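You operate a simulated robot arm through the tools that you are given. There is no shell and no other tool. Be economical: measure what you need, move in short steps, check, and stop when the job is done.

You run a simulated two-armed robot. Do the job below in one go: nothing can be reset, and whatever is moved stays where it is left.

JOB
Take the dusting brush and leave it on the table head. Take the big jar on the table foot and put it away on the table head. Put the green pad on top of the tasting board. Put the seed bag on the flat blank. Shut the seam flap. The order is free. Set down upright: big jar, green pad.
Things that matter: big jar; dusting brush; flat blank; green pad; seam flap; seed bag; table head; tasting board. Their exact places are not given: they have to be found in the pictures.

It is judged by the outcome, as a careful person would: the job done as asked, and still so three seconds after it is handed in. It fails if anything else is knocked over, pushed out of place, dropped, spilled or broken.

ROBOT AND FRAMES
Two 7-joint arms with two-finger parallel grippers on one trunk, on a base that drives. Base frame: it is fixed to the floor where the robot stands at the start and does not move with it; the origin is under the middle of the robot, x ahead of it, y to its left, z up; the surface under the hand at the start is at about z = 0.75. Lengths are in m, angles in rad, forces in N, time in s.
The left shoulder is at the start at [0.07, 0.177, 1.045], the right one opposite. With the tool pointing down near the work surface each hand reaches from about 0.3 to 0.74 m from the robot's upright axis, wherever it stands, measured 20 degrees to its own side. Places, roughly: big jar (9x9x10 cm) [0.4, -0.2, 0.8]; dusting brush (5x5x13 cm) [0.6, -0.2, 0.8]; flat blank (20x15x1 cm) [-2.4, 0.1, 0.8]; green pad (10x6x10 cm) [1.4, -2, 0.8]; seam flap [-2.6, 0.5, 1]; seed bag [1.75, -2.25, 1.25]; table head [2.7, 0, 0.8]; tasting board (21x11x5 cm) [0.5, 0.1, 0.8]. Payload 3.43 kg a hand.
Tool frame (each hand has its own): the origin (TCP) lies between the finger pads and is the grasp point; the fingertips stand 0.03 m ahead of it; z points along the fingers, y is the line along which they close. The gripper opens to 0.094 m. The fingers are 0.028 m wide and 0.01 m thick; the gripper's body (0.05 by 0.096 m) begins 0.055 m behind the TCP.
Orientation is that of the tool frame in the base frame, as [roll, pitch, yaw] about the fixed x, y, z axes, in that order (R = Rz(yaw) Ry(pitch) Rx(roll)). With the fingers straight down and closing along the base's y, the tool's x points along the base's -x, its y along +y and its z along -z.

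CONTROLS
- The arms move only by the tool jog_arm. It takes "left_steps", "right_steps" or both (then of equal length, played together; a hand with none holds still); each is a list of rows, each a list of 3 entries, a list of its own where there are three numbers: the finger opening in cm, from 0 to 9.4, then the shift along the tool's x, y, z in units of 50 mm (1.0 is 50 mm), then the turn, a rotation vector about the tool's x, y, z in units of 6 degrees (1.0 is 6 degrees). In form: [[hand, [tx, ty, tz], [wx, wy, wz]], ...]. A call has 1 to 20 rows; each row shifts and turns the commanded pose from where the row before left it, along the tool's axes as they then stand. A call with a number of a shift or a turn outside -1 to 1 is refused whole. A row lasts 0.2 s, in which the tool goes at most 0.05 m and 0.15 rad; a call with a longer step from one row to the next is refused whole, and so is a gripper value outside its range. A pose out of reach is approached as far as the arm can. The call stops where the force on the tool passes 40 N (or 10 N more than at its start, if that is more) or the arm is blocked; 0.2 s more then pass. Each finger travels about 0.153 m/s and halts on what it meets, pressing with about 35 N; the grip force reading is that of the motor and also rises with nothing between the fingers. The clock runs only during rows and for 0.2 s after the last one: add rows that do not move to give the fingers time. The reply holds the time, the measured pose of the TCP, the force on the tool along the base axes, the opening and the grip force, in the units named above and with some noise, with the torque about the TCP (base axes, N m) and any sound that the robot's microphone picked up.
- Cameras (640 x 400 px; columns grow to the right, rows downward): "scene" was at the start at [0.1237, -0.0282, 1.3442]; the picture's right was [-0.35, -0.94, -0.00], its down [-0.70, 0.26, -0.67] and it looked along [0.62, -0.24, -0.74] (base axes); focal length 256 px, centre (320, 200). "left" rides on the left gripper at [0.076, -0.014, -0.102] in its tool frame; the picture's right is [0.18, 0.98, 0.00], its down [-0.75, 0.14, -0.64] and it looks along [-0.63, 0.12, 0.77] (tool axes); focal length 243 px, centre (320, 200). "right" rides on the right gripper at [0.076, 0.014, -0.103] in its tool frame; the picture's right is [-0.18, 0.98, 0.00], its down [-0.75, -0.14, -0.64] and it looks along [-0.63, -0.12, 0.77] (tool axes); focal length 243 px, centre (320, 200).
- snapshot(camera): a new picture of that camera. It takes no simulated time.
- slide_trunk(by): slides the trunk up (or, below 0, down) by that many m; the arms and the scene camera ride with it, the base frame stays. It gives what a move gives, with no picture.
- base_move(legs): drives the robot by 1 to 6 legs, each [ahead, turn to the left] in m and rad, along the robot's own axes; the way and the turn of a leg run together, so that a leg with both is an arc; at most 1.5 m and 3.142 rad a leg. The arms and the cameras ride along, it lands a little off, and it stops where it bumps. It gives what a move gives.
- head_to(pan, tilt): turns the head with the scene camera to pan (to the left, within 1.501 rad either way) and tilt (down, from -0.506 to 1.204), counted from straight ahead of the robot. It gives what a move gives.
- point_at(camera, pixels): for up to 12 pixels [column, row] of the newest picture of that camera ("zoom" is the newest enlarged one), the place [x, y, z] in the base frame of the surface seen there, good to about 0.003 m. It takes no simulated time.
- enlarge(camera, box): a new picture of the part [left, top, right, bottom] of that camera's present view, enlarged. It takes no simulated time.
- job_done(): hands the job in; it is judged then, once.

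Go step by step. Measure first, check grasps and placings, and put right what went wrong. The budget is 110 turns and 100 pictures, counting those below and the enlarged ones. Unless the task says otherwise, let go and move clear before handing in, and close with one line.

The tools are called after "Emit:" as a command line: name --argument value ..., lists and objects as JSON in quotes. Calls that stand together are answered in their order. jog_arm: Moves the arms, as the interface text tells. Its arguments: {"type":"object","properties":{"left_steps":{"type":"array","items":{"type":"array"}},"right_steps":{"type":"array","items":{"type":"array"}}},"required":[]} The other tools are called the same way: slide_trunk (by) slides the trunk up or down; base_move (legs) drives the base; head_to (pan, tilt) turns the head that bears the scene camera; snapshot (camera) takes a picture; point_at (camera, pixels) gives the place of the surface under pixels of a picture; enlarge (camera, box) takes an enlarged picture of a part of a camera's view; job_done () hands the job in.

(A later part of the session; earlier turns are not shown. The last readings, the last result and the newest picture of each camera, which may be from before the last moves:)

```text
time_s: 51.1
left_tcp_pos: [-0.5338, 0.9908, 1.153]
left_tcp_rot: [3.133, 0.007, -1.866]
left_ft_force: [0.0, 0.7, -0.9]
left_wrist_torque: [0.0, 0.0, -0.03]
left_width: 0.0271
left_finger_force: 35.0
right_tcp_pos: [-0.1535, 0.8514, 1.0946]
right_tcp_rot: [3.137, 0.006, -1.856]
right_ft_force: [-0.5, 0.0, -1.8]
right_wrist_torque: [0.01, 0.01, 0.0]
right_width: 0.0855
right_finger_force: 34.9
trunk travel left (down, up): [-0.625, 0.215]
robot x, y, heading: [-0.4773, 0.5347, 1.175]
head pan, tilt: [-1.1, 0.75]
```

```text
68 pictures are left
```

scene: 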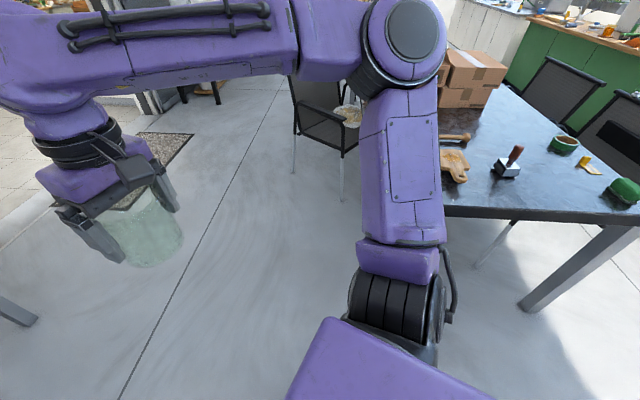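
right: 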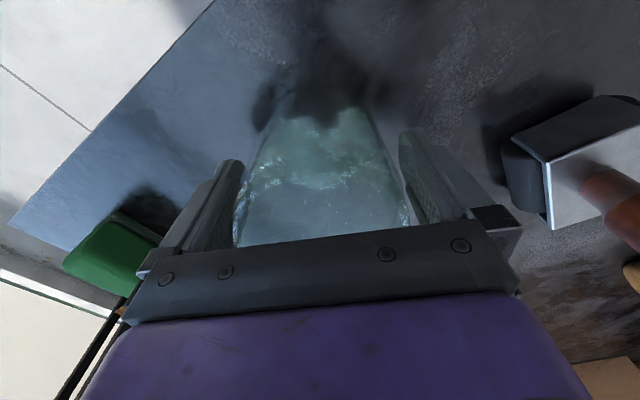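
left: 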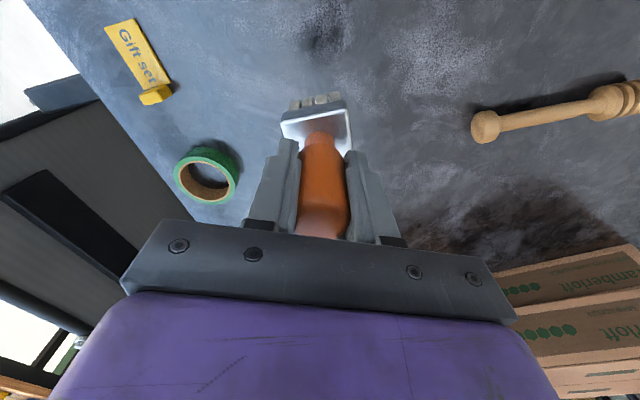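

The arm still hides the table corner. I'll drive on into the left corridor and check the table from there.

Emit:
base_move --legs '[[1.0, 0], [0, -1.175]]'

Emit:
head_to --pan -1.0 --tilt 0.5

Emit:
snapshot --camera "scene"

Emit:
head_to --pan -0.2 --tilt 0.35

Emit:
snapshot --camera "scene"

```text
time_s: 59.3
left_tcp_pos: [0.3209, 1.7052, 1.1518]
left_tcp_rot: [3.132, 0.004, -3.028]
left_ft_force: [0.1, -0.1, -0.4]
left_wrist_torque: [-0.01, 0.04, 0.01]
left_width: 0.0271
left_finger_force: 35.1
right_tcp_pos: [0.3427, 1.2998, 1.0951]
right_tcp_rot: [3.136, 0.004, -3.021]
right_ft_force: [0.3, -0.7, -2.6]
right_wrist_torque: [0.04, 0.02, -0.01]
right_width: 0.0856
right_finger_force: 34.7
trunk travel left (down, up): [-0.625, 0.215]
robot x, y, heading: [-0.0731, 1.4691, 0.011]
head pan, tilt: [-1.1, 0.75]
```

```text
time_s: 60.1
left_tcp_pos: [0.3203, 1.7041, 1.1522]
left_tcp_rot: [3.132, 0.005, -3.028]
left_ft_force: [-0.2, 0.1, -0.2]
left_wrist_torque: [0.01, 0.03, -0.03]
left_width: 0.0268
left_finger_force: 35.1
right_tcp_pos: [0.342, 1.2987, 1.0938]
right_tcp_rot: [3.137, 0.005, -3.019]
right_ft_force: [-0.7, 0.9, -2.9]
right_wrist_torque: [-0.01, 0.0, -0.01]
right_width: 0.0855
right_finger_force: 35.2
trunk travel left (down, up): [-0.625, 0.215]
robot x, y, heading: [-0.0736, 1.4665, 0.01]
head pan, tilt: [-1.0, 0.499]
```

```text
67 pictures are left
```

scene: 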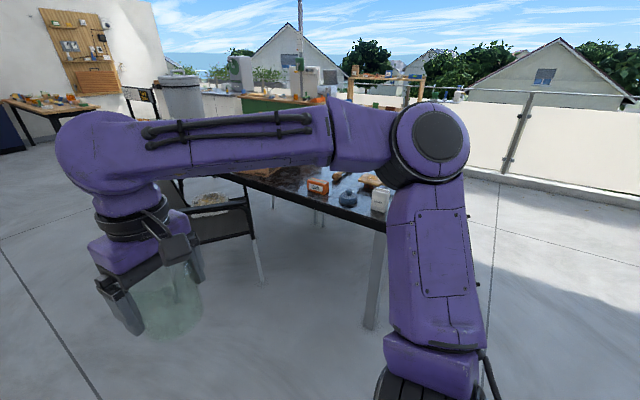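

```text
time_s: 61.2
left_tcp_pos: [0.3209, 1.7036, 1.1519]
left_tcp_rot: [3.132, 0.005, -3.028]
left_ft_force: [-0.4, -0.4, -1.1]
left_wrist_torque: [-0.02, 0.02, -0.03]
left_width: 0.0269
left_finger_force: 35.0
right_tcp_pos: [0.342, 1.2991, 1.0939]
right_tcp_rot: [3.138, 0.004, -3.017]
right_ft_force: [-0.5, 0.3, -2.6]
right_wrist_torque: [0.01, 0.03, 0.04]
right_width: 0.0857
right_finger_force: 34.8
trunk travel left (down, up): [-0.625, 0.215]
robot x, y, heading: [-0.0759, 1.4682, 0.008]
head pan, tilt: [-0.201, 0.351]
```

```text
66 pictures are left
```

scene: 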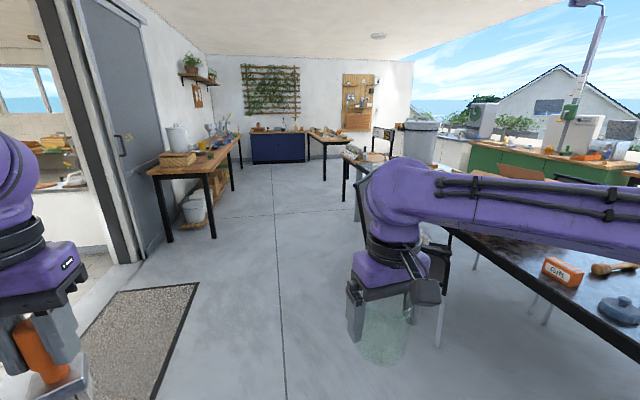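

The table items look undisturbed. I'll measure the way ahead before driving.

Emit:
point_at --camera "scene" --pixels '[[167, 240], [213, 235], [343, 200], [355, 215], [372, 155], [352, 152], [420, 140], [400, 160], [275, 250], [310, 145], [328, 180], [365, 190]]'

Emit:
enlarge --camera "scene" --box '[280, 100, 480, 225]'

```text
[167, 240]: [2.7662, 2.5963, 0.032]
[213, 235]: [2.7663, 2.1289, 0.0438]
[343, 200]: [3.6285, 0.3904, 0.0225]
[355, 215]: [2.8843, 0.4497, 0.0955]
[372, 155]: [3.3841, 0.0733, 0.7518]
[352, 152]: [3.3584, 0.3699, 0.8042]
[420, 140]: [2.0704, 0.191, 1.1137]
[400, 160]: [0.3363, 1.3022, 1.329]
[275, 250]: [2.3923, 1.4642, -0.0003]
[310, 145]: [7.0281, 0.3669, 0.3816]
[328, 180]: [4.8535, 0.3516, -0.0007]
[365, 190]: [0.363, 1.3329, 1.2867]
```

```text
3.20 times, centred on (380, 162) of scene
```

zoom: 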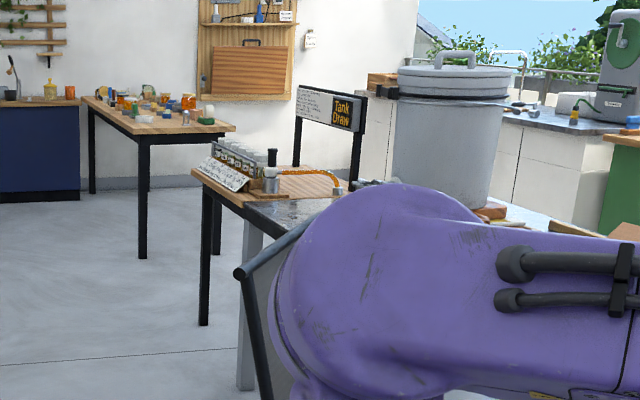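

The dark table ends at about x 2.95 and the corridor is clear. I'll drive to x≈2.0 and look at the table head.

Emit:
base_move --legs '[[1.1, 0], [1.0, 0]]'

Emit:
head_to --pan -0.9 --tilt 0.5

Emit:
snapshot --camera "scene"

```text
time_s: 71.7
left_tcp_pos: [2.4376, 1.725, 1.1517]
left_tcp_rot: [3.134, 0.004, -3.021]
left_ft_force: [0.3, -0.4, -0.3]
left_wrist_torque: [0.0, 0.0, -0.01]
left_width: 0.0271
left_finger_force: 35.4
right_tcp_pos: [2.4614, 1.3206, 1.0951]
right_tcp_rot: [3.137, 0.006, -3.014]
right_ft_force: [0.3, -0.9, -2.5]
right_wrist_torque: [-0.01, 0.07, 0.02]
right_width: 0.0854
right_finger_force: 34.8
trunk travel left (down, up): [-0.625, 0.215]
robot x, y, heading: [2.0375, 1.4866, 0.017]
head pan, tilt: [-0.201, 0.351]
```

```text
time_s: 72.8
left_tcp_pos: [2.4374, 1.7253, 1.1528]
left_tcp_rot: [3.134, 0.004, -3.022]
left_ft_force: [-0.5, 0.0, -0.9]
left_wrist_torque: [-0.01, 0.02, -0.01]
left_width: 0.0267
left_finger_force: 34.8
right_tcp_pos: [2.4618, 1.3204, 1.0941]
right_tcp_rot: [3.135, 0.005, -3.013]
right_ft_force: [0.1, -0.5, -1.8]
right_wrist_torque: [0.02, -0.01, 0.0]
right_width: 0.0855
right_finger_force: 35.1
trunk travel left (down, up): [-0.625, 0.215]
robot x, y, heading: [2.0408, 1.4873, 0.022]
head pan, tilt: [-0.901, 0.499]
```

```text
64 pictures are left
```

scene: 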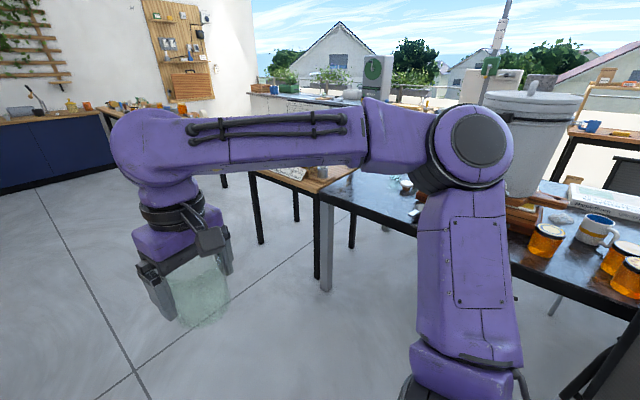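

I'll go to x≈2.68 and turn to face the table head from its left side.

Emit:
base_move --legs '[[0.64, 0], [0, -1.59], [0.3, 0]]'

Emit:
head_to --pan 0 --tilt 0.65

Emit:
snapshot --camera "scene"

```text
time_s: 81.8
left_tcp_pos: [2.9161, 0.8052, 1.1522]
left_tcp_rot: [3.133, 0.007, 1.683]
left_ft_force: [-0.1, 0.0, -0.8]
left_wrist_torque: [0.0, 0.0, 0.01]
left_width: 0.027
left_finger_force: 35.0
right_tcp_pos: [2.5126, 0.7847, 1.0951]
right_tcp_rot: [3.136, 0.005, 1.691]
right_ft_force: [-0.5, -0.6, -1.4]
right_wrist_torque: [0.04, 0.0, 0.0]
right_width: 0.0851
right_finger_force: 35.4
trunk travel left (down, up): [-0.625, 0.215]
robot x, y, heading: [2.6803, 1.2051, -1.561]
head pan, tilt: [-0.901, 0.499]
```

```text
time_s: 83.0
left_tcp_pos: [2.9169, 0.8052, 1.1534]
left_tcp_rot: [3.133, 0.005, 1.682]
left_ft_force: [-1.1, 0.2, -0.1]
left_wrist_torque: [0.01, -0.02, -0.03]
left_width: 0.027
left_finger_force: 34.5
right_tcp_pos: [2.5118, 0.7836, 1.0945]
right_tcp_rot: [3.135, 0.006, 1.691]
right_ft_force: [0.0, 0.0, -1.8]
right_wrist_torque: [0.03, -0.01, 0.02]
right_width: 0.0851
right_finger_force: 35.1
trunk travel left (down, up): [-0.625, 0.215]
robot x, y, heading: [2.6786, 1.2005, -1.56]
head pan, tilt: [0.0, 0.649]
```

```text
63 pictures are left
```

scene: 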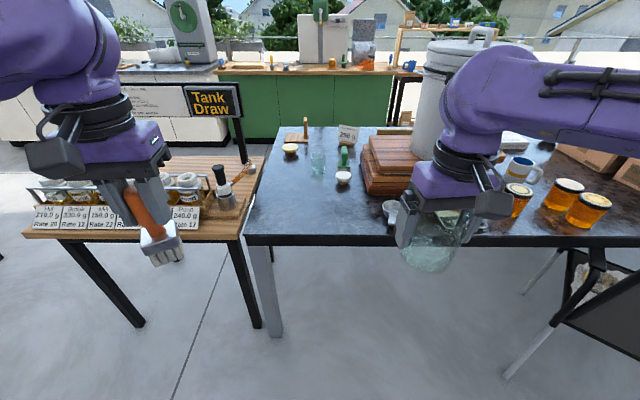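

Emit:
enlarge --camera "scene" --box '[220, 105, 420, 255]'

Emit:
point_at --camera "scene" --pixels '[[250, 235], [380, 235], [290, 150], [318, 162], [343, 178], [345, 157], [310, 210], [300, 185], [385, 180], [390, 210], [268, 170], [305, 135]]'

```text
2.67 times, centred on (320, 180) of scene
```

zoom: 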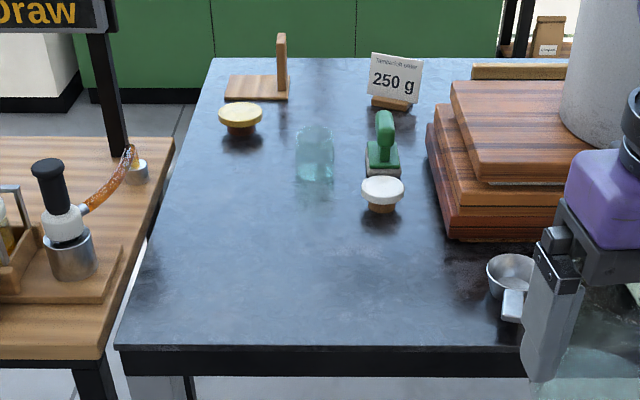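

```text
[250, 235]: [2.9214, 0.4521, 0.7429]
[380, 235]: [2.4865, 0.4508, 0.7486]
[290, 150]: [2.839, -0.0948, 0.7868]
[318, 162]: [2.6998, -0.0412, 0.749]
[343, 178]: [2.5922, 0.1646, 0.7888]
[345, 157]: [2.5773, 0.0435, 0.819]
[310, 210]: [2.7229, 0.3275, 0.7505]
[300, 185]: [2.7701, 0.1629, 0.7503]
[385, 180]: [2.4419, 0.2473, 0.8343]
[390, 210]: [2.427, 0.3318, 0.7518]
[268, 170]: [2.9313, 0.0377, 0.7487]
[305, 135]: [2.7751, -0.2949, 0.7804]
```

There is free space at the table head around x 2.55–2.9, y 0.2–0.45. I'll drive 0.3 m closer and then place the jar at (2.62,0.33) and the brush at (2.80,0.33).

Emit:
base_move --legs '[[0.3, 0]]'

Emit:
head_to --pan 0 --tilt 0.9

Emit:
snapshot --camera "scene"

```text
time_s: 85.1
left_tcp_pos: [2.9219, 0.4997, 1.1525]
left_tcp_rot: [3.133, 0.006, 1.685]
left_ft_force: [0.2, -0.5, -0.6]
left_wrist_torque: [0.03, -0.03, 0.0]
left_width: 0.027
left_finger_force: 35.3
right_tcp_pos: [2.5158, 0.4778, 1.0946]
right_tcp_rot: [3.136, 0.005, 1.695]
right_ft_force: [0.6, 0.5, -1.9]
right_wrist_torque: [0.04, 0.02, 0.02]
right_width: 0.085
right_finger_force: 35.1
trunk travel left (down, up): [-0.625, 0.215]
robot x, y, heading: [2.6837, 0.8965, -1.559]
head pan, tilt: [0.0, 0.649]
```

```text
time_s: 85.8
left_tcp_pos: [2.9218, 0.5006, 1.1532]
left_tcp_rot: [3.132, 0.007, 1.686]
left_ft_force: [0.1, -0.4, -1.1]
left_wrist_torque: [-0.02, -0.02, -0.01]
left_width: 0.0268
left_finger_force: 35.4
right_tcp_pos: [2.5155, 0.4781, 1.0937]
right_tcp_rot: [3.139, 0.006, 1.695]
right_ft_force: [0.0, 0.2, -1.9]
right_wrist_torque: [0.03, 0.01, -0.01]
right_width: 0.0854
right_finger_force: 35.5
trunk travel left (down, up): [-0.625, 0.215]
robot x, y, heading: [2.6874, 0.8987, -1.557]
head pan, tilt: [0.0, 0.901]
```

```text
61 pictures are left
```

scene: 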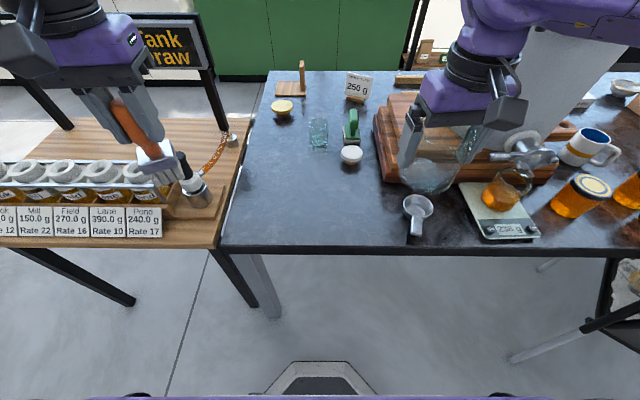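

I'll move the jar over its spot and bring it close to the table.

Emit:
jog_arm --right_steps '[[6, [-0.83, 0.474, 0], [0, 0, 0]], [6, [-0.83, 0.474, 0], [0, 0, 0]], [6, [-0.83, 0.474, 0], [0, 0, 0]], [6, [-0.83, 0.474, 0], [0, 0, 0]], [6, [0, 0, 0.8], [0, 0, 0]], [6, [0, 0, 0.8], [0, 0, 0]], [6, [0, 0, 0.8], [0, 0, 0]], [6, [0, 0, 0.8], [0, 0, 0]], [6, [0, 0, 0.8], [0, 0, 0]], [6, [0, 0, 0.8], [0, 0, 0]], [6, [0, 0, 0.3], [0, 0, 0]], [6, [0, 0, 0], [0, 0, 0]]]'

Emit:
snapshot --camera "scene"

```text
time_s: 88.4
left_tcp_pos: [2.9219, 0.4994, 1.1529]
left_tcp_rot: [3.131, 0.006, 1.688]
left_ft_force: [1.3, -0.2, -0.4]
left_wrist_torque: [-0.02, 0.0, 0.01]
left_width: 0.0268
left_finger_force: 35.0
right_tcp_pos: [2.6346, 0.324, 0.8422]
right_tcp_rot: [3.137, 0.004, 1.695]
right_ft_force: [0.2, -0.3, -1.9]
right_wrist_torque: [0.0, -0.02, 0.0]
right_width: 0.0851
right_finger_force: 34.4
trunk travel left (down, up): [-0.625, 0.215]
robot x, y, heading: [2.6826, 0.8991, -1.558]
head pan, tilt: [0.0, 0.901]
```

```text
60 pictures are left
```

scene: 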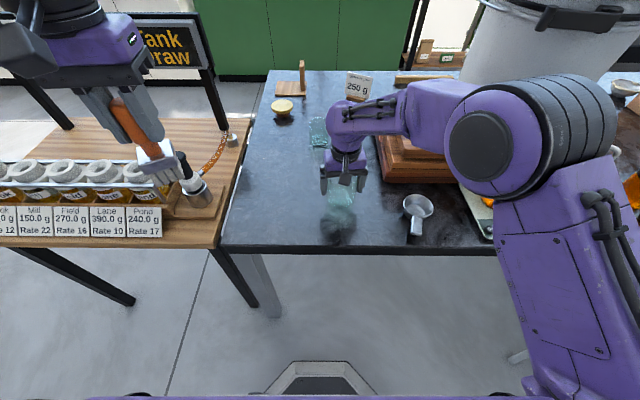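

The jar hangs above its spot at about (340,205). I'll lower it slowly until it touches, then check the force.

Emit:
jog_arm --right_steps '[[6, [0, 0, 0.2], [0, 0, 0]], [6, [0, 0, 0.15], [0, 0, 0]], [6, [0, 0, 0.1], [0, 0, 0]], [6, [0, 0, 0.08], [0, 0, 0]], [6, [0, 0, 0], [0, 0, 0]]]'

Emit:
enlarge --camera "scene" --box '[280, 130, 400, 255]'

Emit:
snapshot --camera "right"

```text
time_s: 89.6
left_tcp_pos: [2.9212, 0.5001, 1.1521]
left_tcp_rot: [3.133, 0.007, 1.686]
left_ft_force: [0.2, -0.2, -1.1]
left_wrist_torque: [0.0, 0.0, 0.03]
left_width: 0.0272
left_finger_force: 35.2
right_tcp_pos: [2.6325, 0.325, 0.8149]
right_tcp_rot: [3.138, 0.005, 1.695]
right_ft_force: [-0.1, -0.2, -2.6]
right_wrist_torque: [0.01, 0.02, 0.03]
right_width: 0.0851
right_finger_force: 35.2
trunk travel left (down, up): [-0.625, 0.215]
robot x, y, heading: [2.6819, 0.8984, -1.561]
head pan, tilt: [0.0, 0.901]
```

```text
3.20 times, centred on (340, 192) of scene
```

zoom: 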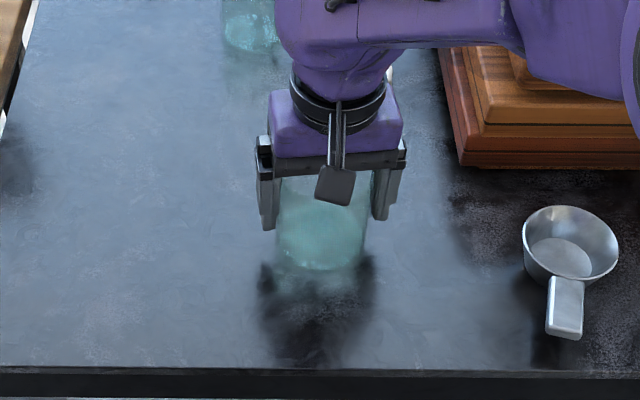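

```text
58 pictures are left
```

right: 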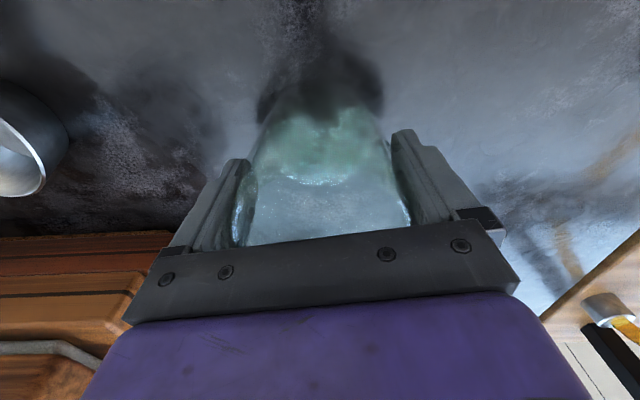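

There's no contact yet; the force is still the jar's weight. I'll lower in 2 mm steps.

Emit:
jog_arm --right_steps '[[6, [0, 0, 0.04], [0, 0, 0]], [6, [0, 0, 0.04], [0, 0, 0]], [6, [0, 0, 0], [0, 0, 0]]]'

```text
time_s: 90.4
left_tcp_pos: [2.9217, 0.503, 1.1532]
left_tcp_rot: [3.132, 0.009, 1.685]
left_ft_force: [0.0, -0.1, 0.2]
left_wrist_torque: [0.01, -0.01, -0.03]
left_width: 0.027
left_finger_force: 34.7
right_tcp_pos: [2.6329, 0.3241, 0.8122]
right_tcp_rot: [3.139, 0.011, 1.695]
right_ft_force: [-0.8, -3.9, 18.4]
right_wrist_torque: [0.19, 0.12, 0.04]
right_width: 0.0847
right_finger_force: 34.9
trunk travel left (down, up): [-0.625, 0.215]
robot x, y, heading: [2.6824, 0.8997, -1.562]
head pan, tilt: [0.0, 0.901]
```

Contact is made (18 N up). I'll release and rise straight up.

Emit:
jog_arm --right_steps '[[7.5, [0, 0, -0.03], [0, 0, 0]], [9.4, [0, 0, 0], [0, 0, 0]], [9.4, [0, 0, 0], [0, 0, 0]], [9.4, [0, 0, 0], [0, 0, 0]], [9.4, [0, 0, -0.3], [0, 0, 0]], [9.4, [0, 0, -0.5], [0, 0, 0]], [9.4, [0, 0, -0.8], [0, 0, 0]], [9.4, [0, 0, -0.9], [0, 0, 0]], [9.4, [0, 0, -0.9], [0, 0, 0]], [9.4, [0, 0, -0.9], [0, 0, 0]], [9.4, [0, 0, -0.9], [0, 0, 0]], [9.4, [0.8, -0.4, -0.3], [0, 0, 0]], [9.4, [0.8, -0.4, 0], [0, 0, 0]], [9.4, [0.8, -0.4, 0], [0, 0, 0]]]'

Emit:
snapshot --camera "scene"

```text
time_s: 93.4
left_tcp_pos: [2.919, 0.5019, 1.1542]
left_tcp_rot: [3.13, 0.007, 1.686]
left_ft_force: [0.3, -0.2, -0.3]
left_wrist_torque: [-0.04, -0.03, -0.01]
left_width: 0.0268
left_finger_force: 35.1
right_tcp_pos: [2.5526, 0.4389, 1.086]
right_tcp_rot: [3.134, 0.007, 1.695]
right_ft_force: [-1.3, 0.6, -0.8]
right_wrist_torque: [-0.01, -0.05, -0.01]
right_width: 0.094
right_finger_force: 0.1
trunk travel left (down, up): [-0.625, 0.215]
robot x, y, heading: [2.6825, 0.901, -1.561]
head pan, tilt: [0.0, 0.901]
```

```text
57 pictures are left
```

scene: 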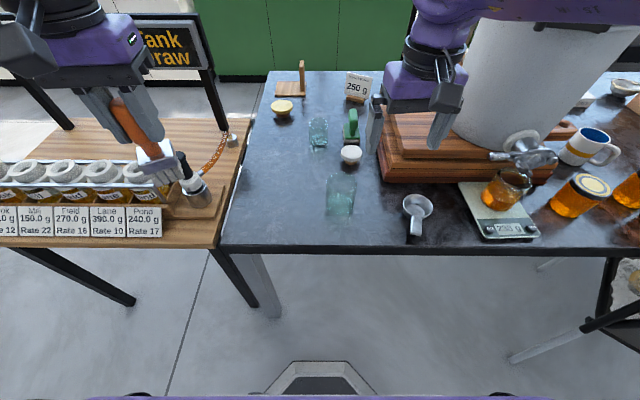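

The jar stands upright near (340,195). Now the brush goes over (2.80,0.32) and down close to the table.

Emit:
jog_arm --left_steps '[[0, [-0.1, -0.9, 0], [0, 0, 0]], [0, [-0.6, -0.7, 0], [0, 0, 0]], [0, [-0.7, -0.6, 0], [0, 0, 0]], [0, [-0.8, -0.4, 0], [0, 0, 0]], [0, [-0.8, -0.18, 0], [0, 0, 0]], [0, [-0.3, 0, 0.6], [0, 0, 0]], [0, [0, 0, 0.8], [0, 0, 0]], [0, [0, 0, 0.8], [0, 0, 0]], [0, [0, 0, 0.8], [0, 0, 0]], [0, [0, 0, 0.8], [0, 0, 0]], [0, [0, 0, 0.8], [0, 0, 0]], [0, [0, 0, 0.8], [0, 0, 0]], [0, [0, 0, 0.3], [0, 0, 0]], [0, [0, 0, 0], [0, 0, 0]]]'

Emit:
enlarge --camera "scene" --box '[200, 110, 400, 260]'

```text
time_s: 96.4
left_tcp_pos: [2.8066, 0.317, 0.8669]
left_tcp_rot: [3.133, 0.007, 1.685]
left_ft_force: [-0.8, 0.4, 0.1]
left_wrist_torque: [0.0, -0.02, -0.05]
left_width: 0.0271
left_finger_force: 35.1
right_tcp_pos: [2.5559, 0.4371, 1.0862]
right_tcp_rot: [3.137, 0.007, 1.695]
right_ft_force: [0.3, -0.7, -0.5]
right_wrist_torque: [-0.03, 0.02, 0.0]
right_width: 0.0942
right_finger_force: 0.0
trunk travel left (down, up): [-0.625, 0.215]
robot x, y, heading: [2.688, 0.896, -1.557]
head pan, tilt: [0.0, 0.901]
```

```text
2.67 times, centred on (300, 185) of scene
```

zoom: 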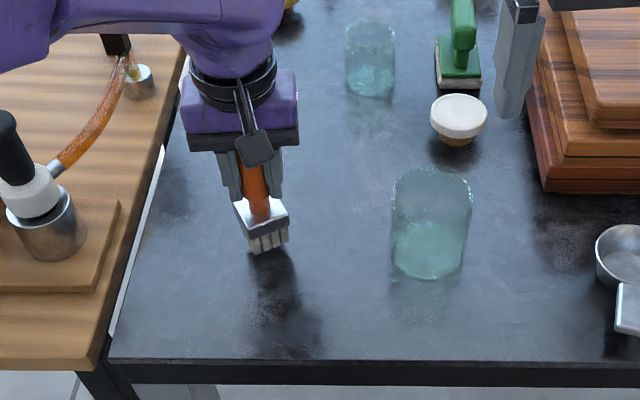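

The brush is just above the table. I'll lower it gently until it touches.

Emit:
jog_arm --left_steps '[[0, [0, 0, 0.15], [0, 0, 0]], [0, [0, 0, 0.07], [0, 0, 0]], [0, [0, 0, 0.05], [0, 0, 0]], [0, [0, 0, 0.03], [0, 0, 0]], [0, [0, 0, 0], [0, 0, 0]]]'

```text
time_s: 97.6
left_tcp_pos: [2.8053, 0.3192, 0.8532]
left_tcp_rot: [3.132, 0.008, 1.686]
left_ft_force: [0.2, 0.1, -0.1]
left_wrist_torque: [-0.02, -0.03, 0.0]
left_width: 0.0268
left_finger_force: 35.1
right_tcp_pos: [2.5562, 0.4382, 1.0859]
right_tcp_rot: [3.137, 0.005, 1.696]
right_ft_force: [0.5, 0.1, 0.2]
right_wrist_torque: [-0.03, 0.0, -0.01]
right_width: 0.094
right_finger_force: 0.1
trunk travel left (down, up): [-0.625, 0.215]
robot x, y, heading: [2.6873, 0.898, -1.559]
head pan, tilt: [0.0, 0.901]
```

Emit:
jog_arm --left_steps '[[0, [0, 0, 0.04], [0, 0, 0]], [0, [0, 0, 0.04], [0, 0, 0]], [0, [0, 0, 0], [0, 0, 0]]]'

```text
time_s: 98.4
left_tcp_pos: [2.805, 0.318, 0.8492]
left_tcp_rot: [3.133, 0.01, 1.686]
left_ft_force: [2.0, -0.6, 9.0]
left_wrist_torque: [0.0, 0.13, 0.02]
left_width: 0.0269
left_finger_force: 35.2
right_tcp_pos: [2.5556, 0.4381, 1.0876]
right_tcp_rot: [3.136, 0.006, 1.696]
right_ft_force: [0.5, -0.2, -0.5]
right_wrist_torque: [0.04, 0.03, -0.03]
right_width: 0.0938
right_finger_force: 0.0
trunk travel left (down, up): [-0.625, 0.215]
robot x, y, heading: [2.6813, 0.8955, -1.558]
head pan, tilt: [0.0, 0.901]
```

The brush touches (9 N). I'll release, rise and tuck.

Emit:
jog_arm --left_steps '[[4, [0, 0, 0], [0, 0, 0]], [6, [0, 0, 0], [0, 0, 0]], [7, [0, 0, 0], [0, 0, 0]], [7, [0, 0, -0.3], [0, 0, 0]], [7, [0, 0, -0.7], [0, 0, 0]], [7, [0, 0, -0.9], [0, 0, 0]], [7, [0, 0, -0.9], [0, 0, 0]], [7, [0, 0, -0.9], [0, 0, 0]], [7, [0, 0, -0.9], [0, 0, 0]], [7, [0, 0, -0.9], [0, 0, 0]], [7, [0.8, 0.4, -0.3], [0, 0, 0]], [7, [0.8, 0.4, 0], [0, 0, 0]], [7, [0.8, 0.4, 0], [0, 0, 0]]]'

Emit:
snapshot --camera "scene"

```text
time_s: 101.2
left_tcp_pos: [2.8526, 0.4499, 1.1404]
left_tcp_rot: [3.136, 0.008, 1.686]
left_ft_force: [1.3, 0.7, -0.2]
left_wrist_torque: [-0.01, 0.04, 0.0]
left_width: 0.0702
left_finger_force: 0.0
right_tcp_pos: [2.5592, 0.4377, 1.0871]
right_tcp_rot: [-3.142, 0.003, 1.695]
right_ft_force: [0.5, 0.2, 0.2]
right_wrist_torque: [-0.03, 0.06, -0.01]
right_width: 0.094
right_finger_force: 0.0
trunk travel left (down, up): [-0.625, 0.215]
robot x, y, heading: [2.6849, 0.8958, -1.559]
head pan, tilt: [0.0, 0.901]
```

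```text
55 pictures are left
```

scene: 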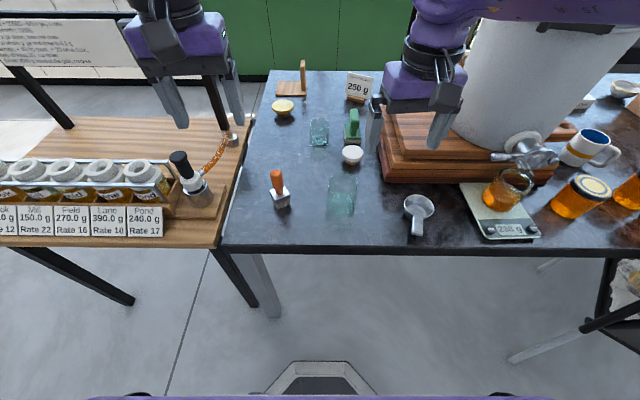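

Both placements look good. Next comes the rack on the far right side. I'll back out, go around the table's foot and approach from there.

Emit:
base_move --legs '[[-0.58, 0], [0, -1.58], [1.5, 0], [1.5, 0], [0.15, 0], [0, 1.57]]'

Emit:
head_to --pan 0 --tilt 0.4

Emit:
snapshot --camera "scene"

```text
time_s: 127.0
left_tcp_pos: [-0.2995, 0.9981, 1.1408]
left_tcp_rot: [3.132, 0.007, 1.646]
left_ft_force: [-0.1, -0.9, -0.3]
left_wrist_torque: [0.02, 0.0, -0.01]
left_width: 0.0701
left_finger_force: 0.1
right_tcp_pos: [-0.5931, 0.9988, 1.0861]
right_tcp_rot: [3.137, 0.007, 1.654]
right_ft_force: [0.1, 0.1, -1.0]
right_wrist_torque: [-0.01, -0.01, -0.01]
right_width: 0.0942
right_finger_force: 0.0
trunk travel left (down, up): [-0.625, 0.215]
robot x, y, heading: [-0.4452, 1.4568, -1.597]
head pan, tilt: [0.0, 0.901]
```

```text
time_s: 127.9
left_tcp_pos: [-0.3011, 0.9977, 1.1395]
left_tcp_rot: [3.133, 0.007, 1.644]
left_ft_force: [1.4, -0.1, -0.1]
left_wrist_torque: [0.0, -0.02, 0.0]
left_width: 0.0701
left_finger_force: 0.0
right_tcp_pos: [-0.5929, 0.9978, 1.0871]
right_tcp_rot: [3.136, 0.006, 1.655]
right_ft_force: [-0.2, -0.5, -0.6]
right_wrist_torque: [-0.03, -0.02, 0.02]
right_width: 0.0938
right_finger_force: 0.0
trunk travel left (down, up): [-0.625, 0.215]
robot x, y, heading: [-0.4434, 1.4521, -1.601]
head pan, tilt: [0.0, 0.4]
```

```text
54 pictures are left
```

scene: 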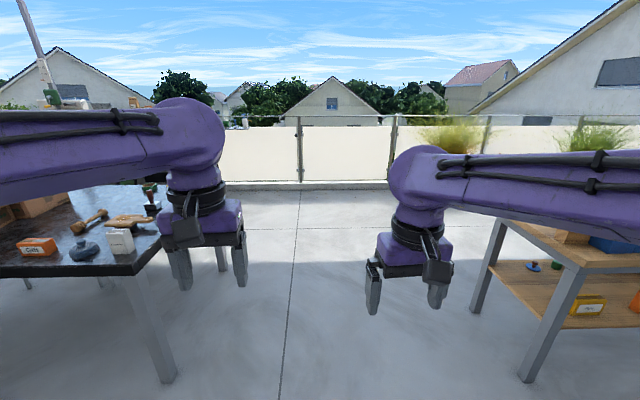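

There's another bench on the right. I'll measure the gap between it and the table.

Emit:
point_at --camera "scene" --pixels '[[168, 370], [528, 370], [474, 308], [160, 260], [600, 240], [500, 225], [120, 245], [80, 250], [40, 245], [125, 220]]'

```text
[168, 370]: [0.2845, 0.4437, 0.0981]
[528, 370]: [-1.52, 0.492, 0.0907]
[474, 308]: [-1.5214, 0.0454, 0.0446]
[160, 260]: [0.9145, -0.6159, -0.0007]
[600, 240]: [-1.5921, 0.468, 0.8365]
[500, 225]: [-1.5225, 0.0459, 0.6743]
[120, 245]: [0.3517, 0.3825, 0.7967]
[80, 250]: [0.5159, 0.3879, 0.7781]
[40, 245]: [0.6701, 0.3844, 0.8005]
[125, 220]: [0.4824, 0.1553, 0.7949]
```

The gap is wide (x -1.5 to 0.28). I'll drive through to y≈-1.35, turn to +x and approach the rack.

Emit:
base_move --legs '[[1.4, 0], [1.35, 0], [0, 1.6], [0.9, 0]]'

Emit:
head_to --pan -0.35 --tilt 0.3

Emit:
snapshot --camera "scene"

```text
time_s: 149.5
left_tcp_pos: [0.8734, -1.1239, 1.1401]
left_tcp_rot: [3.133, 0.007, -3.019]
left_ft_force: [-0.6, -0.5, 0.2]
left_wrist_torque: [-0.04, 0.02, -0.02]
left_width: 0.07
left_finger_force: 0.1
right_tcp_pos: [0.885, -1.4153, 1.0855]
right_tcp_rot: [3.137, 0.004, -3.012]
right_ft_force: [-1.0, -0.1, 0.7]
right_wrist_torque: [-0.02, 0.04, 0.01]
right_width: 0.094
right_finger_force: 0.1
trunk travel left (down, up): [-0.625, 0.215]
robot x, y, heading: [0.423, -1.2889, 0.022]
head pan, tilt: [0.0, 0.4]
```

```text
time_s: 150.3
left_tcp_pos: [0.8729, -1.1238, 1.1404]
left_tcp_rot: [3.134, 0.008, -3.021]
left_ft_force: [0.4, -0.5, -0.4]
left_wrist_torque: [0.02, -0.01, -0.02]
left_width: 0.0699
left_finger_force: 0.1
right_tcp_pos: [0.8852, -1.4167, 1.0862]
right_tcp_rot: [3.138, 0.005, -3.01]
right_ft_force: [-0.4, 0.4, -0.7]
right_wrist_torque: [-0.01, 0.02, 0.0]
right_width: 0.0938
right_finger_force: 0.0
trunk travel left (down, up): [-0.625, 0.215]
robot x, y, heading: [0.4247, -1.2907, 0.021]
head pan, tilt: [-0.351, 0.3]
```

```text
53 pictures are left
```

scene: 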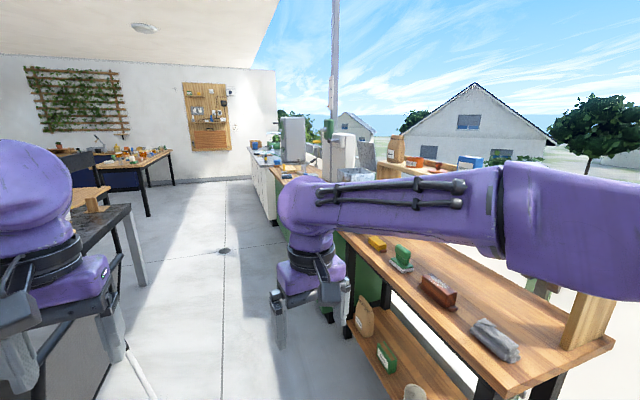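

The rack is ahead on the right, with a green item near (402,257). I'll enlarge and measure.

Emit:
enlarge --camera "scene" --box '[340, 130, 620, 305]'

Emit:
point_at --camera "scene" --pixels '[[402, 255], [400, 268], [376, 243], [440, 290], [345, 240], [470, 360], [600, 345], [395, 150], [385, 170], [490, 340], [585, 320], [410, 165]]'

```text
2.29 times, centred on (480, 218) of scene
```

zoom: 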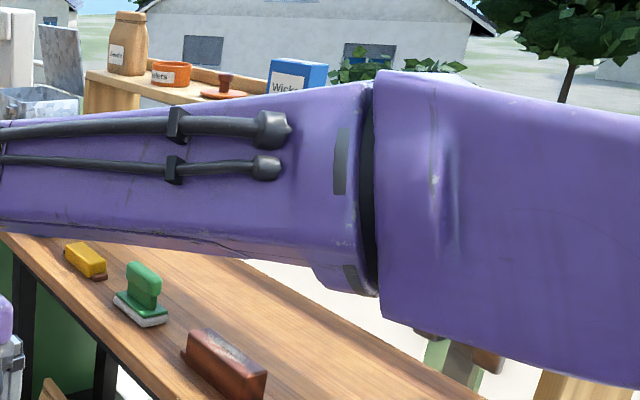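

```text
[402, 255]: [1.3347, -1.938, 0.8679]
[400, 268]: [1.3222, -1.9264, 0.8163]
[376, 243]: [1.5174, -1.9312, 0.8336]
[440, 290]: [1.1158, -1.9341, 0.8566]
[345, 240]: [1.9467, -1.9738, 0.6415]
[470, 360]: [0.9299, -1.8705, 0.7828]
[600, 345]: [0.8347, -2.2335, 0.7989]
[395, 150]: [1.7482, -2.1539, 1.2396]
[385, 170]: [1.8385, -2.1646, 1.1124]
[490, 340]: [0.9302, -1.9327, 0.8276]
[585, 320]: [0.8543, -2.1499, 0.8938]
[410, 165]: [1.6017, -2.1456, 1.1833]
```

The green pad (with a handle) is at (1.33,-1.94) on the bench at z≈0.80. The "Seeds" bag is on the upper shelf at about (1.75,-2.16). I'll drive to x≈1.53 and face the rack.

Emit:
base_move --legs '[[0.55, -0.1], [0.55, 0], [0, -1.49]]'

Emit:
head_to --pan 0 --tilt 0.5

Emit:
snapshot --camera "scene"

```text
time_s: 159.9
left_tcp_pos: [1.6736, -1.8035, 1.1411]
left_tcp_rot: [3.132, 0.008, 1.672]
left_ft_force: [-0.1, 0.3, 0.3]
left_wrist_torque: [-0.03, 0.02, 0.0]
left_width: 0.0699
left_finger_force: 0.1
right_tcp_pos: [1.3805, -1.8106, 1.086]
right_tcp_rot: [3.136, 0.005, 1.681]
right_ft_force: [0.3, -0.2, 0.5]
right_wrist_torque: [-0.02, -0.02, -0.02]
right_width: 0.0941
right_finger_force: 0.2
trunk travel left (down, up): [-0.625, 0.215]
robot x, y, heading: [1.5181, -1.3534, -1.569]
head pan, tilt: [-0.351, 0.3]
```

```text
time_s: 160.7
left_tcp_pos: [1.6728, -1.8032, 1.1398]
left_tcp_rot: [3.133, 0.008, 1.673]
left_ft_force: [0.0, -0.8, 0.1]
left_wrist_torque: [0.0, 0.0, 0.0]
left_width: 0.07
left_finger_force: 0.0
right_tcp_pos: [1.3809, -1.8103, 1.085]
right_tcp_rot: [3.137, 0.006, 1.682]
right_ft_force: [-1.1, 0.2, -0.1]
right_wrist_torque: [-0.02, 0.01, 0.01]
right_width: 0.0942
right_finger_force: 0.1
trunk travel left (down, up): [-0.625, 0.215]
robot x, y, heading: [1.5134, -1.3538, -1.577]
head pan, tilt: [0.0, 0.499]
```

```text
51 pictures are left
```

scene: 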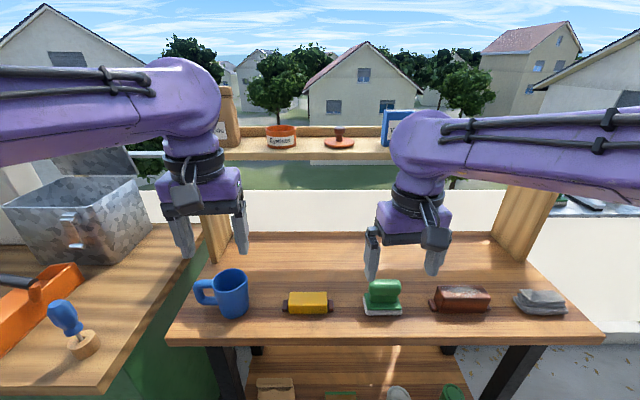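

The pad is clear at about (383,297). I'll zoom in and measure its handle.

Emit:
enlarge --camera "scene" --box '[343, 265, 423, 325]'

Emit:
point_at --camera "scene" --pixels '[[371, 288], [384, 288], [396, 286], [384, 280], [384, 284], [366, 312], [384, 304], [401, 312], [374, 281], [398, 281], [384, 325], [225, 145]]'

```text
6.67 times, centred on (383, 295) of scene
```

zoom: 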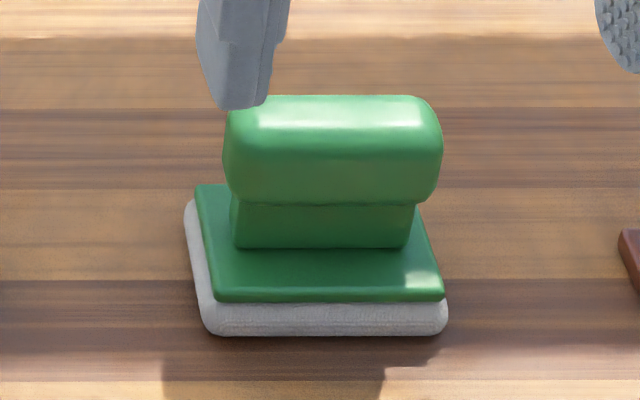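

```text
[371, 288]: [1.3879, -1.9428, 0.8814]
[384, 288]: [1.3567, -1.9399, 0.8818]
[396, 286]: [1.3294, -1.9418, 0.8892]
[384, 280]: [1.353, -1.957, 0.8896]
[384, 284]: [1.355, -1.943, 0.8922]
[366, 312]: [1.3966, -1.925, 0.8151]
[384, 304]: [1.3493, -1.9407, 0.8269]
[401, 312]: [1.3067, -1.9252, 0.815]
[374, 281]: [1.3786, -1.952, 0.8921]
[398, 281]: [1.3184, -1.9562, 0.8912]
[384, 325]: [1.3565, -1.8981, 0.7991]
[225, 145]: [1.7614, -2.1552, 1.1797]
```

The handle is centred at about (1.353,-1.956), runs 7.5 cm along x and tops out at z 0.895. I'll square the right hand, move above it and check.

Emit:
jog_arm --right_steps '[[9.4, [0, 0, 0], [0, 0, 0.525]], [9.4, [0, 0, 0], [0, 0, 0.525]], [9.4, [-0.725, -0.1425, 0.35], [0, 0, 0]], [9.4, [-0.725, -0.1425, 0.35], [0, 0, 0]], [9.4, [-0.725, -0.1425, 0.35], [0, 0, 0]], [9.4, [-0.725, -0.1425, 0.35], [0, 0, 0]], [9.4, [0, 0, 0.6], [0, 0, 0]], [9.4, [0, 0, 0], [0, 0, 0]]]'

Emit:
snapshot --camera "right"

```text
time_s: 162.5
left_tcp_pos: [1.6719, -1.8027, 1.1393]
left_tcp_rot: [3.133, 0.007, 1.673]
left_ft_force: [0.2, -0.2, -1.1]
left_wrist_torque: [0.0, -0.02, 0.02]
left_width: 0.0699
left_finger_force: 0.0
right_tcp_pos: [1.351, -1.9566, 0.9886]
right_tcp_rot: [3.137, 0.006, 1.571]
right_ft_force: [-0.9, -0.9, 0.3]
right_wrist_torque: [0.01, 0.0, 0.03]
right_width: 0.0942
right_finger_force: 0.0
trunk travel left (down, up): [-0.625, 0.215]
robot x, y, heading: [1.5164, -1.3474, -1.571]
head pan, tilt: [0.0, 0.499]
```

```text
49 pictures are left
```

right: 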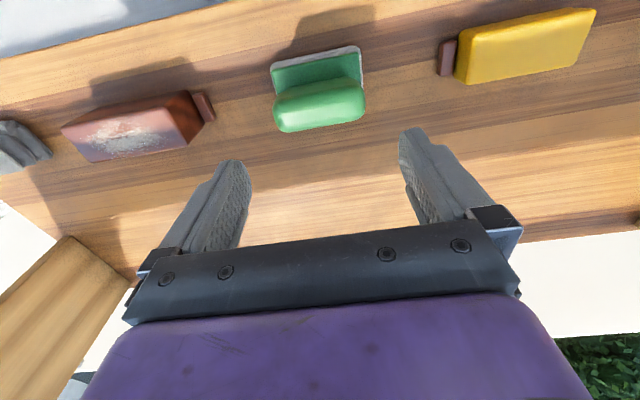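

The pad is aligned and centred at about column 320. I'll descend, grip the handle's ends and lift.

Emit:
jog_arm --right_steps '[[9.4, [0, 0, 0.6], [0, 0, 0]], [9.4, [0, 0, 0.6], [0, 0, 0]], [9.4, [0, 0, 0.6], [0, 0, 0]], [9.4, [0, 0, 0.53], [0, 0, 0]], [9.4, [0, 0, 0], [0, 0, 0]], [8, [0, 0, 0], [0, 0, 0]], [7, [0, 0, 0], [0, 0, 0]], [5, [0, 0, 0], [0, 0, 0]], [5, [0, 0, 0], [0, 0, 0]], [5, [0, 0, -0.2], [0, 0, 0]], [5, [0, 0, -0.5], [0, 0, 0]], [5, [0, 0, 0], [0, 0, 0]]]'

Emit:
snapshot --camera "scene"

```text
time_s: 165.1
left_tcp_pos: [1.6729, -1.8037, 1.1408]
left_tcp_rot: [3.132, 0.007, 1.672]
left_ft_force: [0.6, 0.9, 0.4]
left_wrist_torque: [0.0, 0.02, 0.02]
left_width: 0.0699
left_finger_force: 0.1
right_tcp_pos: [1.3536, -1.9572, 0.905]
right_tcp_rot: [3.137, 0.004, 1.572]
right_ft_force: [0.7, -0.1, -1.3]
right_wrist_torque: [0.03, 0.0, 0.01]
right_width: 0.0837
right_finger_force: 35.1
trunk travel left (down, up): [-0.625, 0.215]
robot x, y, heading: [1.5156, -1.3555, -1.577]
head pan, tilt: [0.0, 0.499]
```

```text
48 pictures are left
```

scene: 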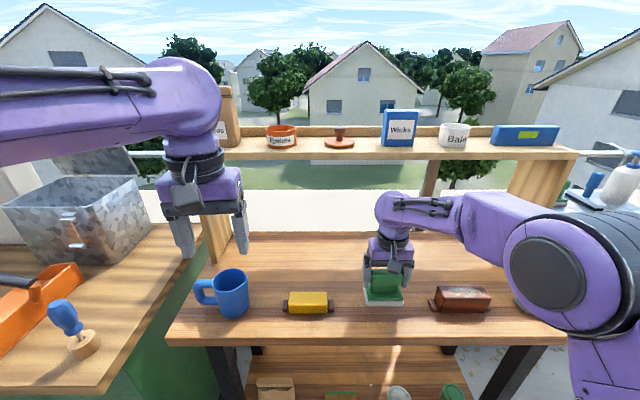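

The pad is held (8.4 cm). I'll lift and retract it, raise the trunk and look at the bag.

Emit:
jog_arm --right_steps '[[5, [0, 0, -0.8], [0, 0, 0]], [5, [0, 0, -0.8], [0, 0, 0]], [5, [0, 0, -0.8], [0, 0, 0]], [5, [0, 0, -0.8], [0, 0, 0]], [5, [0.8, -0.2, -0.4], [0, 0, 0]], [5, [0.8, -0.2, 0], [0, 0, 0]], [5, [0.8, -0.2, 0], [0, 0, 0]], [5, [0.6, -0.2, 0], [0, 0, 0]]]' --left_steps '[[9.4, [0.6, 0.6, 0.2], [0, 0, 0]], [9.4, [0.4, 0.6, 0.2], [0, 0, 0]], [9.4, [0.2, 0.6, 0.2], [0, 0, 0]], [9.4, [0, 0.6, 0.2], [0, 0, 0]], [9.4, [0, 0, 0], [0, 0, 0]], [9.4, [0, 0, 0], [0, 0, 0]], [9.4, [0, 0, 0], [0, 0, 0]], [9.4, [0, 0, 0], [0, 0, 0]]]'

Emit:
slide_trunk --by 0.2

Emit:
head_to --pan 0.25 --tilt 0.5

Emit:
snapshot --camera "scene"

```text
time_s: 166.9
left_tcp_pos: [1.7832, -1.7319, 1.1006]
left_tcp_rot: [3.127, 0.007, 1.672]
left_ft_force: [-0.9, 0.2, -0.2]
left_wrist_torque: [0.04, -0.05, 0.0]
left_width: 0.0942
left_finger_force: 0.1
right_tcp_pos: [1.3069, -1.8025, 1.0834]
right_tcp_rot: [3.133, 0.008, 1.57]
right_ft_force: [-0.9, 0.6, -1.1]
right_wrist_torque: [0.0, -0.05, -0.04]
right_width: 0.0839
right_finger_force: 35.2
trunk travel left (down, up): [-0.625, 0.215]
robot x, y, heading: [1.5156, -1.354, -1.573]
head pan, tilt: [0.0, 0.499]
```

```text
time_s: 169.1
left_tcp_pos: [1.7863, -1.7315, 1.2991]
left_tcp_rot: [3.132, 0.007, 1.672]
left_ft_force: [-0.2, 0.3, 0.3]
left_wrist_torque: [-0.01, 0.0, -0.03]
left_width: 0.094
left_finger_force: 0.0
right_tcp_pos: [1.3121, -1.8031, 1.2842]
right_tcp_rot: [3.135, 0.004, 1.57]
right_ft_force: [0.5, -0.2, -0.7]
right_wrist_torque: [0.04, 0.0, -0.01]
right_width: 0.0836
right_finger_force: 35.1
trunk travel left (down, up): [-0.825, 0.015]
robot x, y, heading: [1.5149, -1.3514, -1.571]
head pan, tilt: [0.0, 0.499]
```

```text
time_s: 169.8
left_tcp_pos: [1.7876, -1.7334, 1.2985]
left_tcp_rot: [3.133, 0.007, 1.671]
left_ft_force: [0.5, -0.2, -0.3]
left_wrist_torque: [0.01, -0.01, 0.04]
left_width: 0.0938
left_finger_force: 0.0
right_tcp_pos: [1.3123, -1.8038, 1.2852]
right_tcp_rot: [3.136, 0.005, 1.57]
right_ft_force: [0.8, -0.2, -1.5]
right_wrist_torque: [0.04, -0.03, 0.02]
right_width: 0.0839
right_finger_force: 35.5
trunk travel left (down, up): [-0.825, 0.015]
robot x, y, heading: [1.5106, -1.3516, -1.573]
head pan, tilt: [0.25, 0.499]
```

```text
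47 pictures are left
```

scene: 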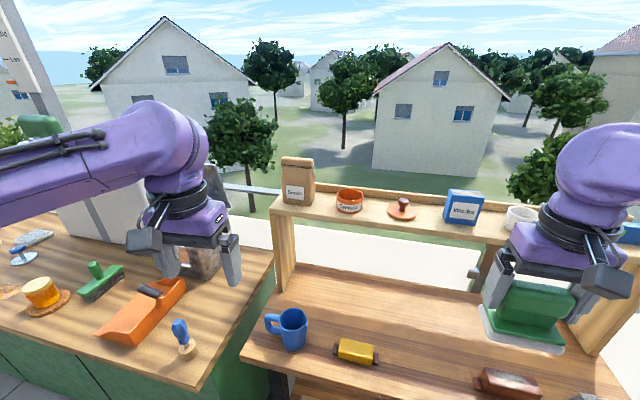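

Emit:
enlarge --camera "scene" --box '[258, 145, 338, 225]'

Emit:
point_at --camera "scene" --pixels '[[298, 192], [284, 180], [313, 185], [298, 165], [298, 158], [286, 205], [312, 207], [298, 175], [285, 160], [313, 162], [330, 212], [282, 207]]'

```text
5.00 times, centred on (298, 185) of scene
```

zoom: 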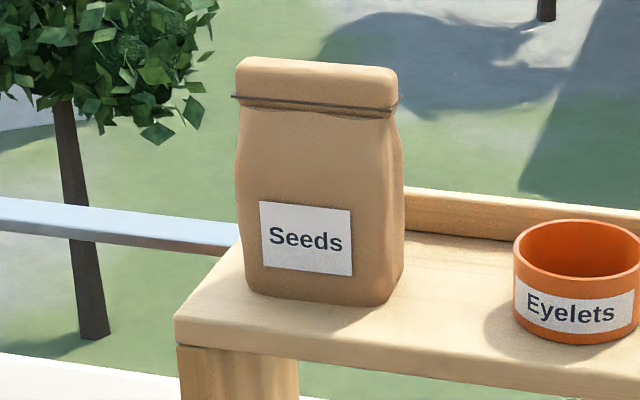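

```text
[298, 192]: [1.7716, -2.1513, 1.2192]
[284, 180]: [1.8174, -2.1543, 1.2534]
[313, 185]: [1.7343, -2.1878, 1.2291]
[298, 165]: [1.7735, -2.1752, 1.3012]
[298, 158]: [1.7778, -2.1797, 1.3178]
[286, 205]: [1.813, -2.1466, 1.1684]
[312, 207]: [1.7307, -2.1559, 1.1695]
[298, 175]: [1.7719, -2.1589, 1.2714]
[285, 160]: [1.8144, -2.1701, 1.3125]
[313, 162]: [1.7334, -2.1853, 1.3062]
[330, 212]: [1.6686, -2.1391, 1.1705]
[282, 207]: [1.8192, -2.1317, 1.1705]
```

The bag is 8.3 cm wide (x 1.735–1.817), its front is at y≈-2.15, and it spans z 1.17–1.32. It's too far for a top grasp, so I'll level the left hand to point forward. First I'll square its yaw and move ahead a bit, then pitch it up.

Emit:
jog_arm --left_steps '[[9.4, [0, 0, 0], [0, 0, 0.96]], [9.4, [-0.8, 0, 0], [0, 0, 0]], [9.4, [-0.8, 0, 0], [0, 0, 0]], [9.4, [-0.8, 0, 0], [0, 0, 0]], [9.4, [0, 0, 0], [0, -1, 0]], [9.4, [0, 0, 0], [0, -1, 0]], [9.4, [0, 0, 0], [0, -1, 0]], [9.4, [0, 0, 0], [0, -1, 0]], [9.4, [0, 0, 0], [0, -1, 0]], [9.4, [0, 0, 0], [0, -1, 0]], [9.4, [0, 0, 0], [0, -1, 0]], [9.4, [0, 0, 0], [0, -1, 0]], [9.4, [0, 0, 0], [0, -1, 0]], [9.4, [0, 0, 0], [0, -1, 0]], [9.4, [0, 0, 0], [0, -1, 0]], [9.4, [0, 0, 0], [0, -1, 0]], [9.4, [0, 0, 0], [0, -1, 0]], [9.4, [0, 0, 0], [0, -1, 0]], [9.4, [0, 0, 0], [0, -1, 0]], [9.4, [0, 0, 0], [0, 0, 0]]]'

Emit:
snapshot --camera "left"

Emit:
snapshot --camera "scene"

```text
time_s: 174.0
left_tcp_pos: [1.7883, -1.8605, 1.3008]
left_tcp_rot: [0.951, 1.56, -0.617]
left_ft_force: [0.6, 0.2, -0.3]
left_wrist_torque: [0.0, 0.0, 0.02]
left_width: 0.0937
left_finger_force: 0.0
left hand out of reach, approached as far as the arm can: row 19
right_tcp_pos: [1.312, -1.8031, 1.2849]
right_tcp_rot: [3.136, 0.005, 1.569]
right_ft_force: [0.4, -0.3, -0.7]
right_wrist_torque: [0.02, 0.01, 0.0]
right_width: 0.0838
right_finger_force: 34.9
trunk travel left (down, up): [-0.825, 0.015]
robot x, y, heading: [1.5168, -1.3496, -1.569]
head pan, tilt: [0.25, 0.499]
```

```text
45 pictures are left
```

left: 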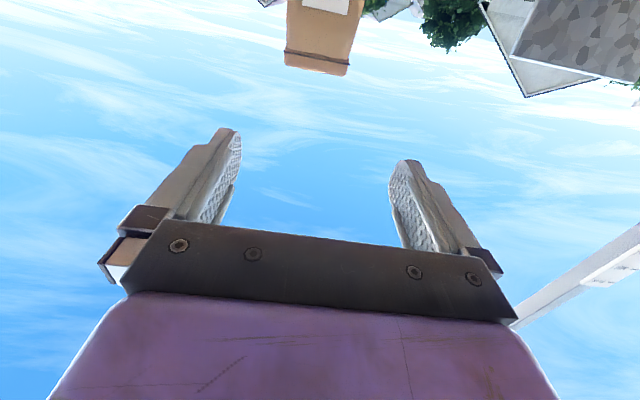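

```text
44 pictures are left
```

scene: 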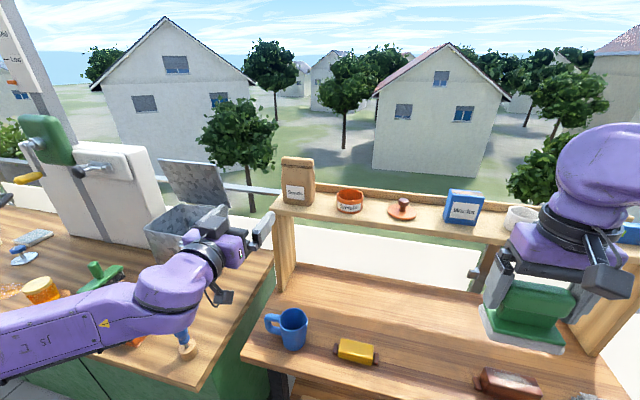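

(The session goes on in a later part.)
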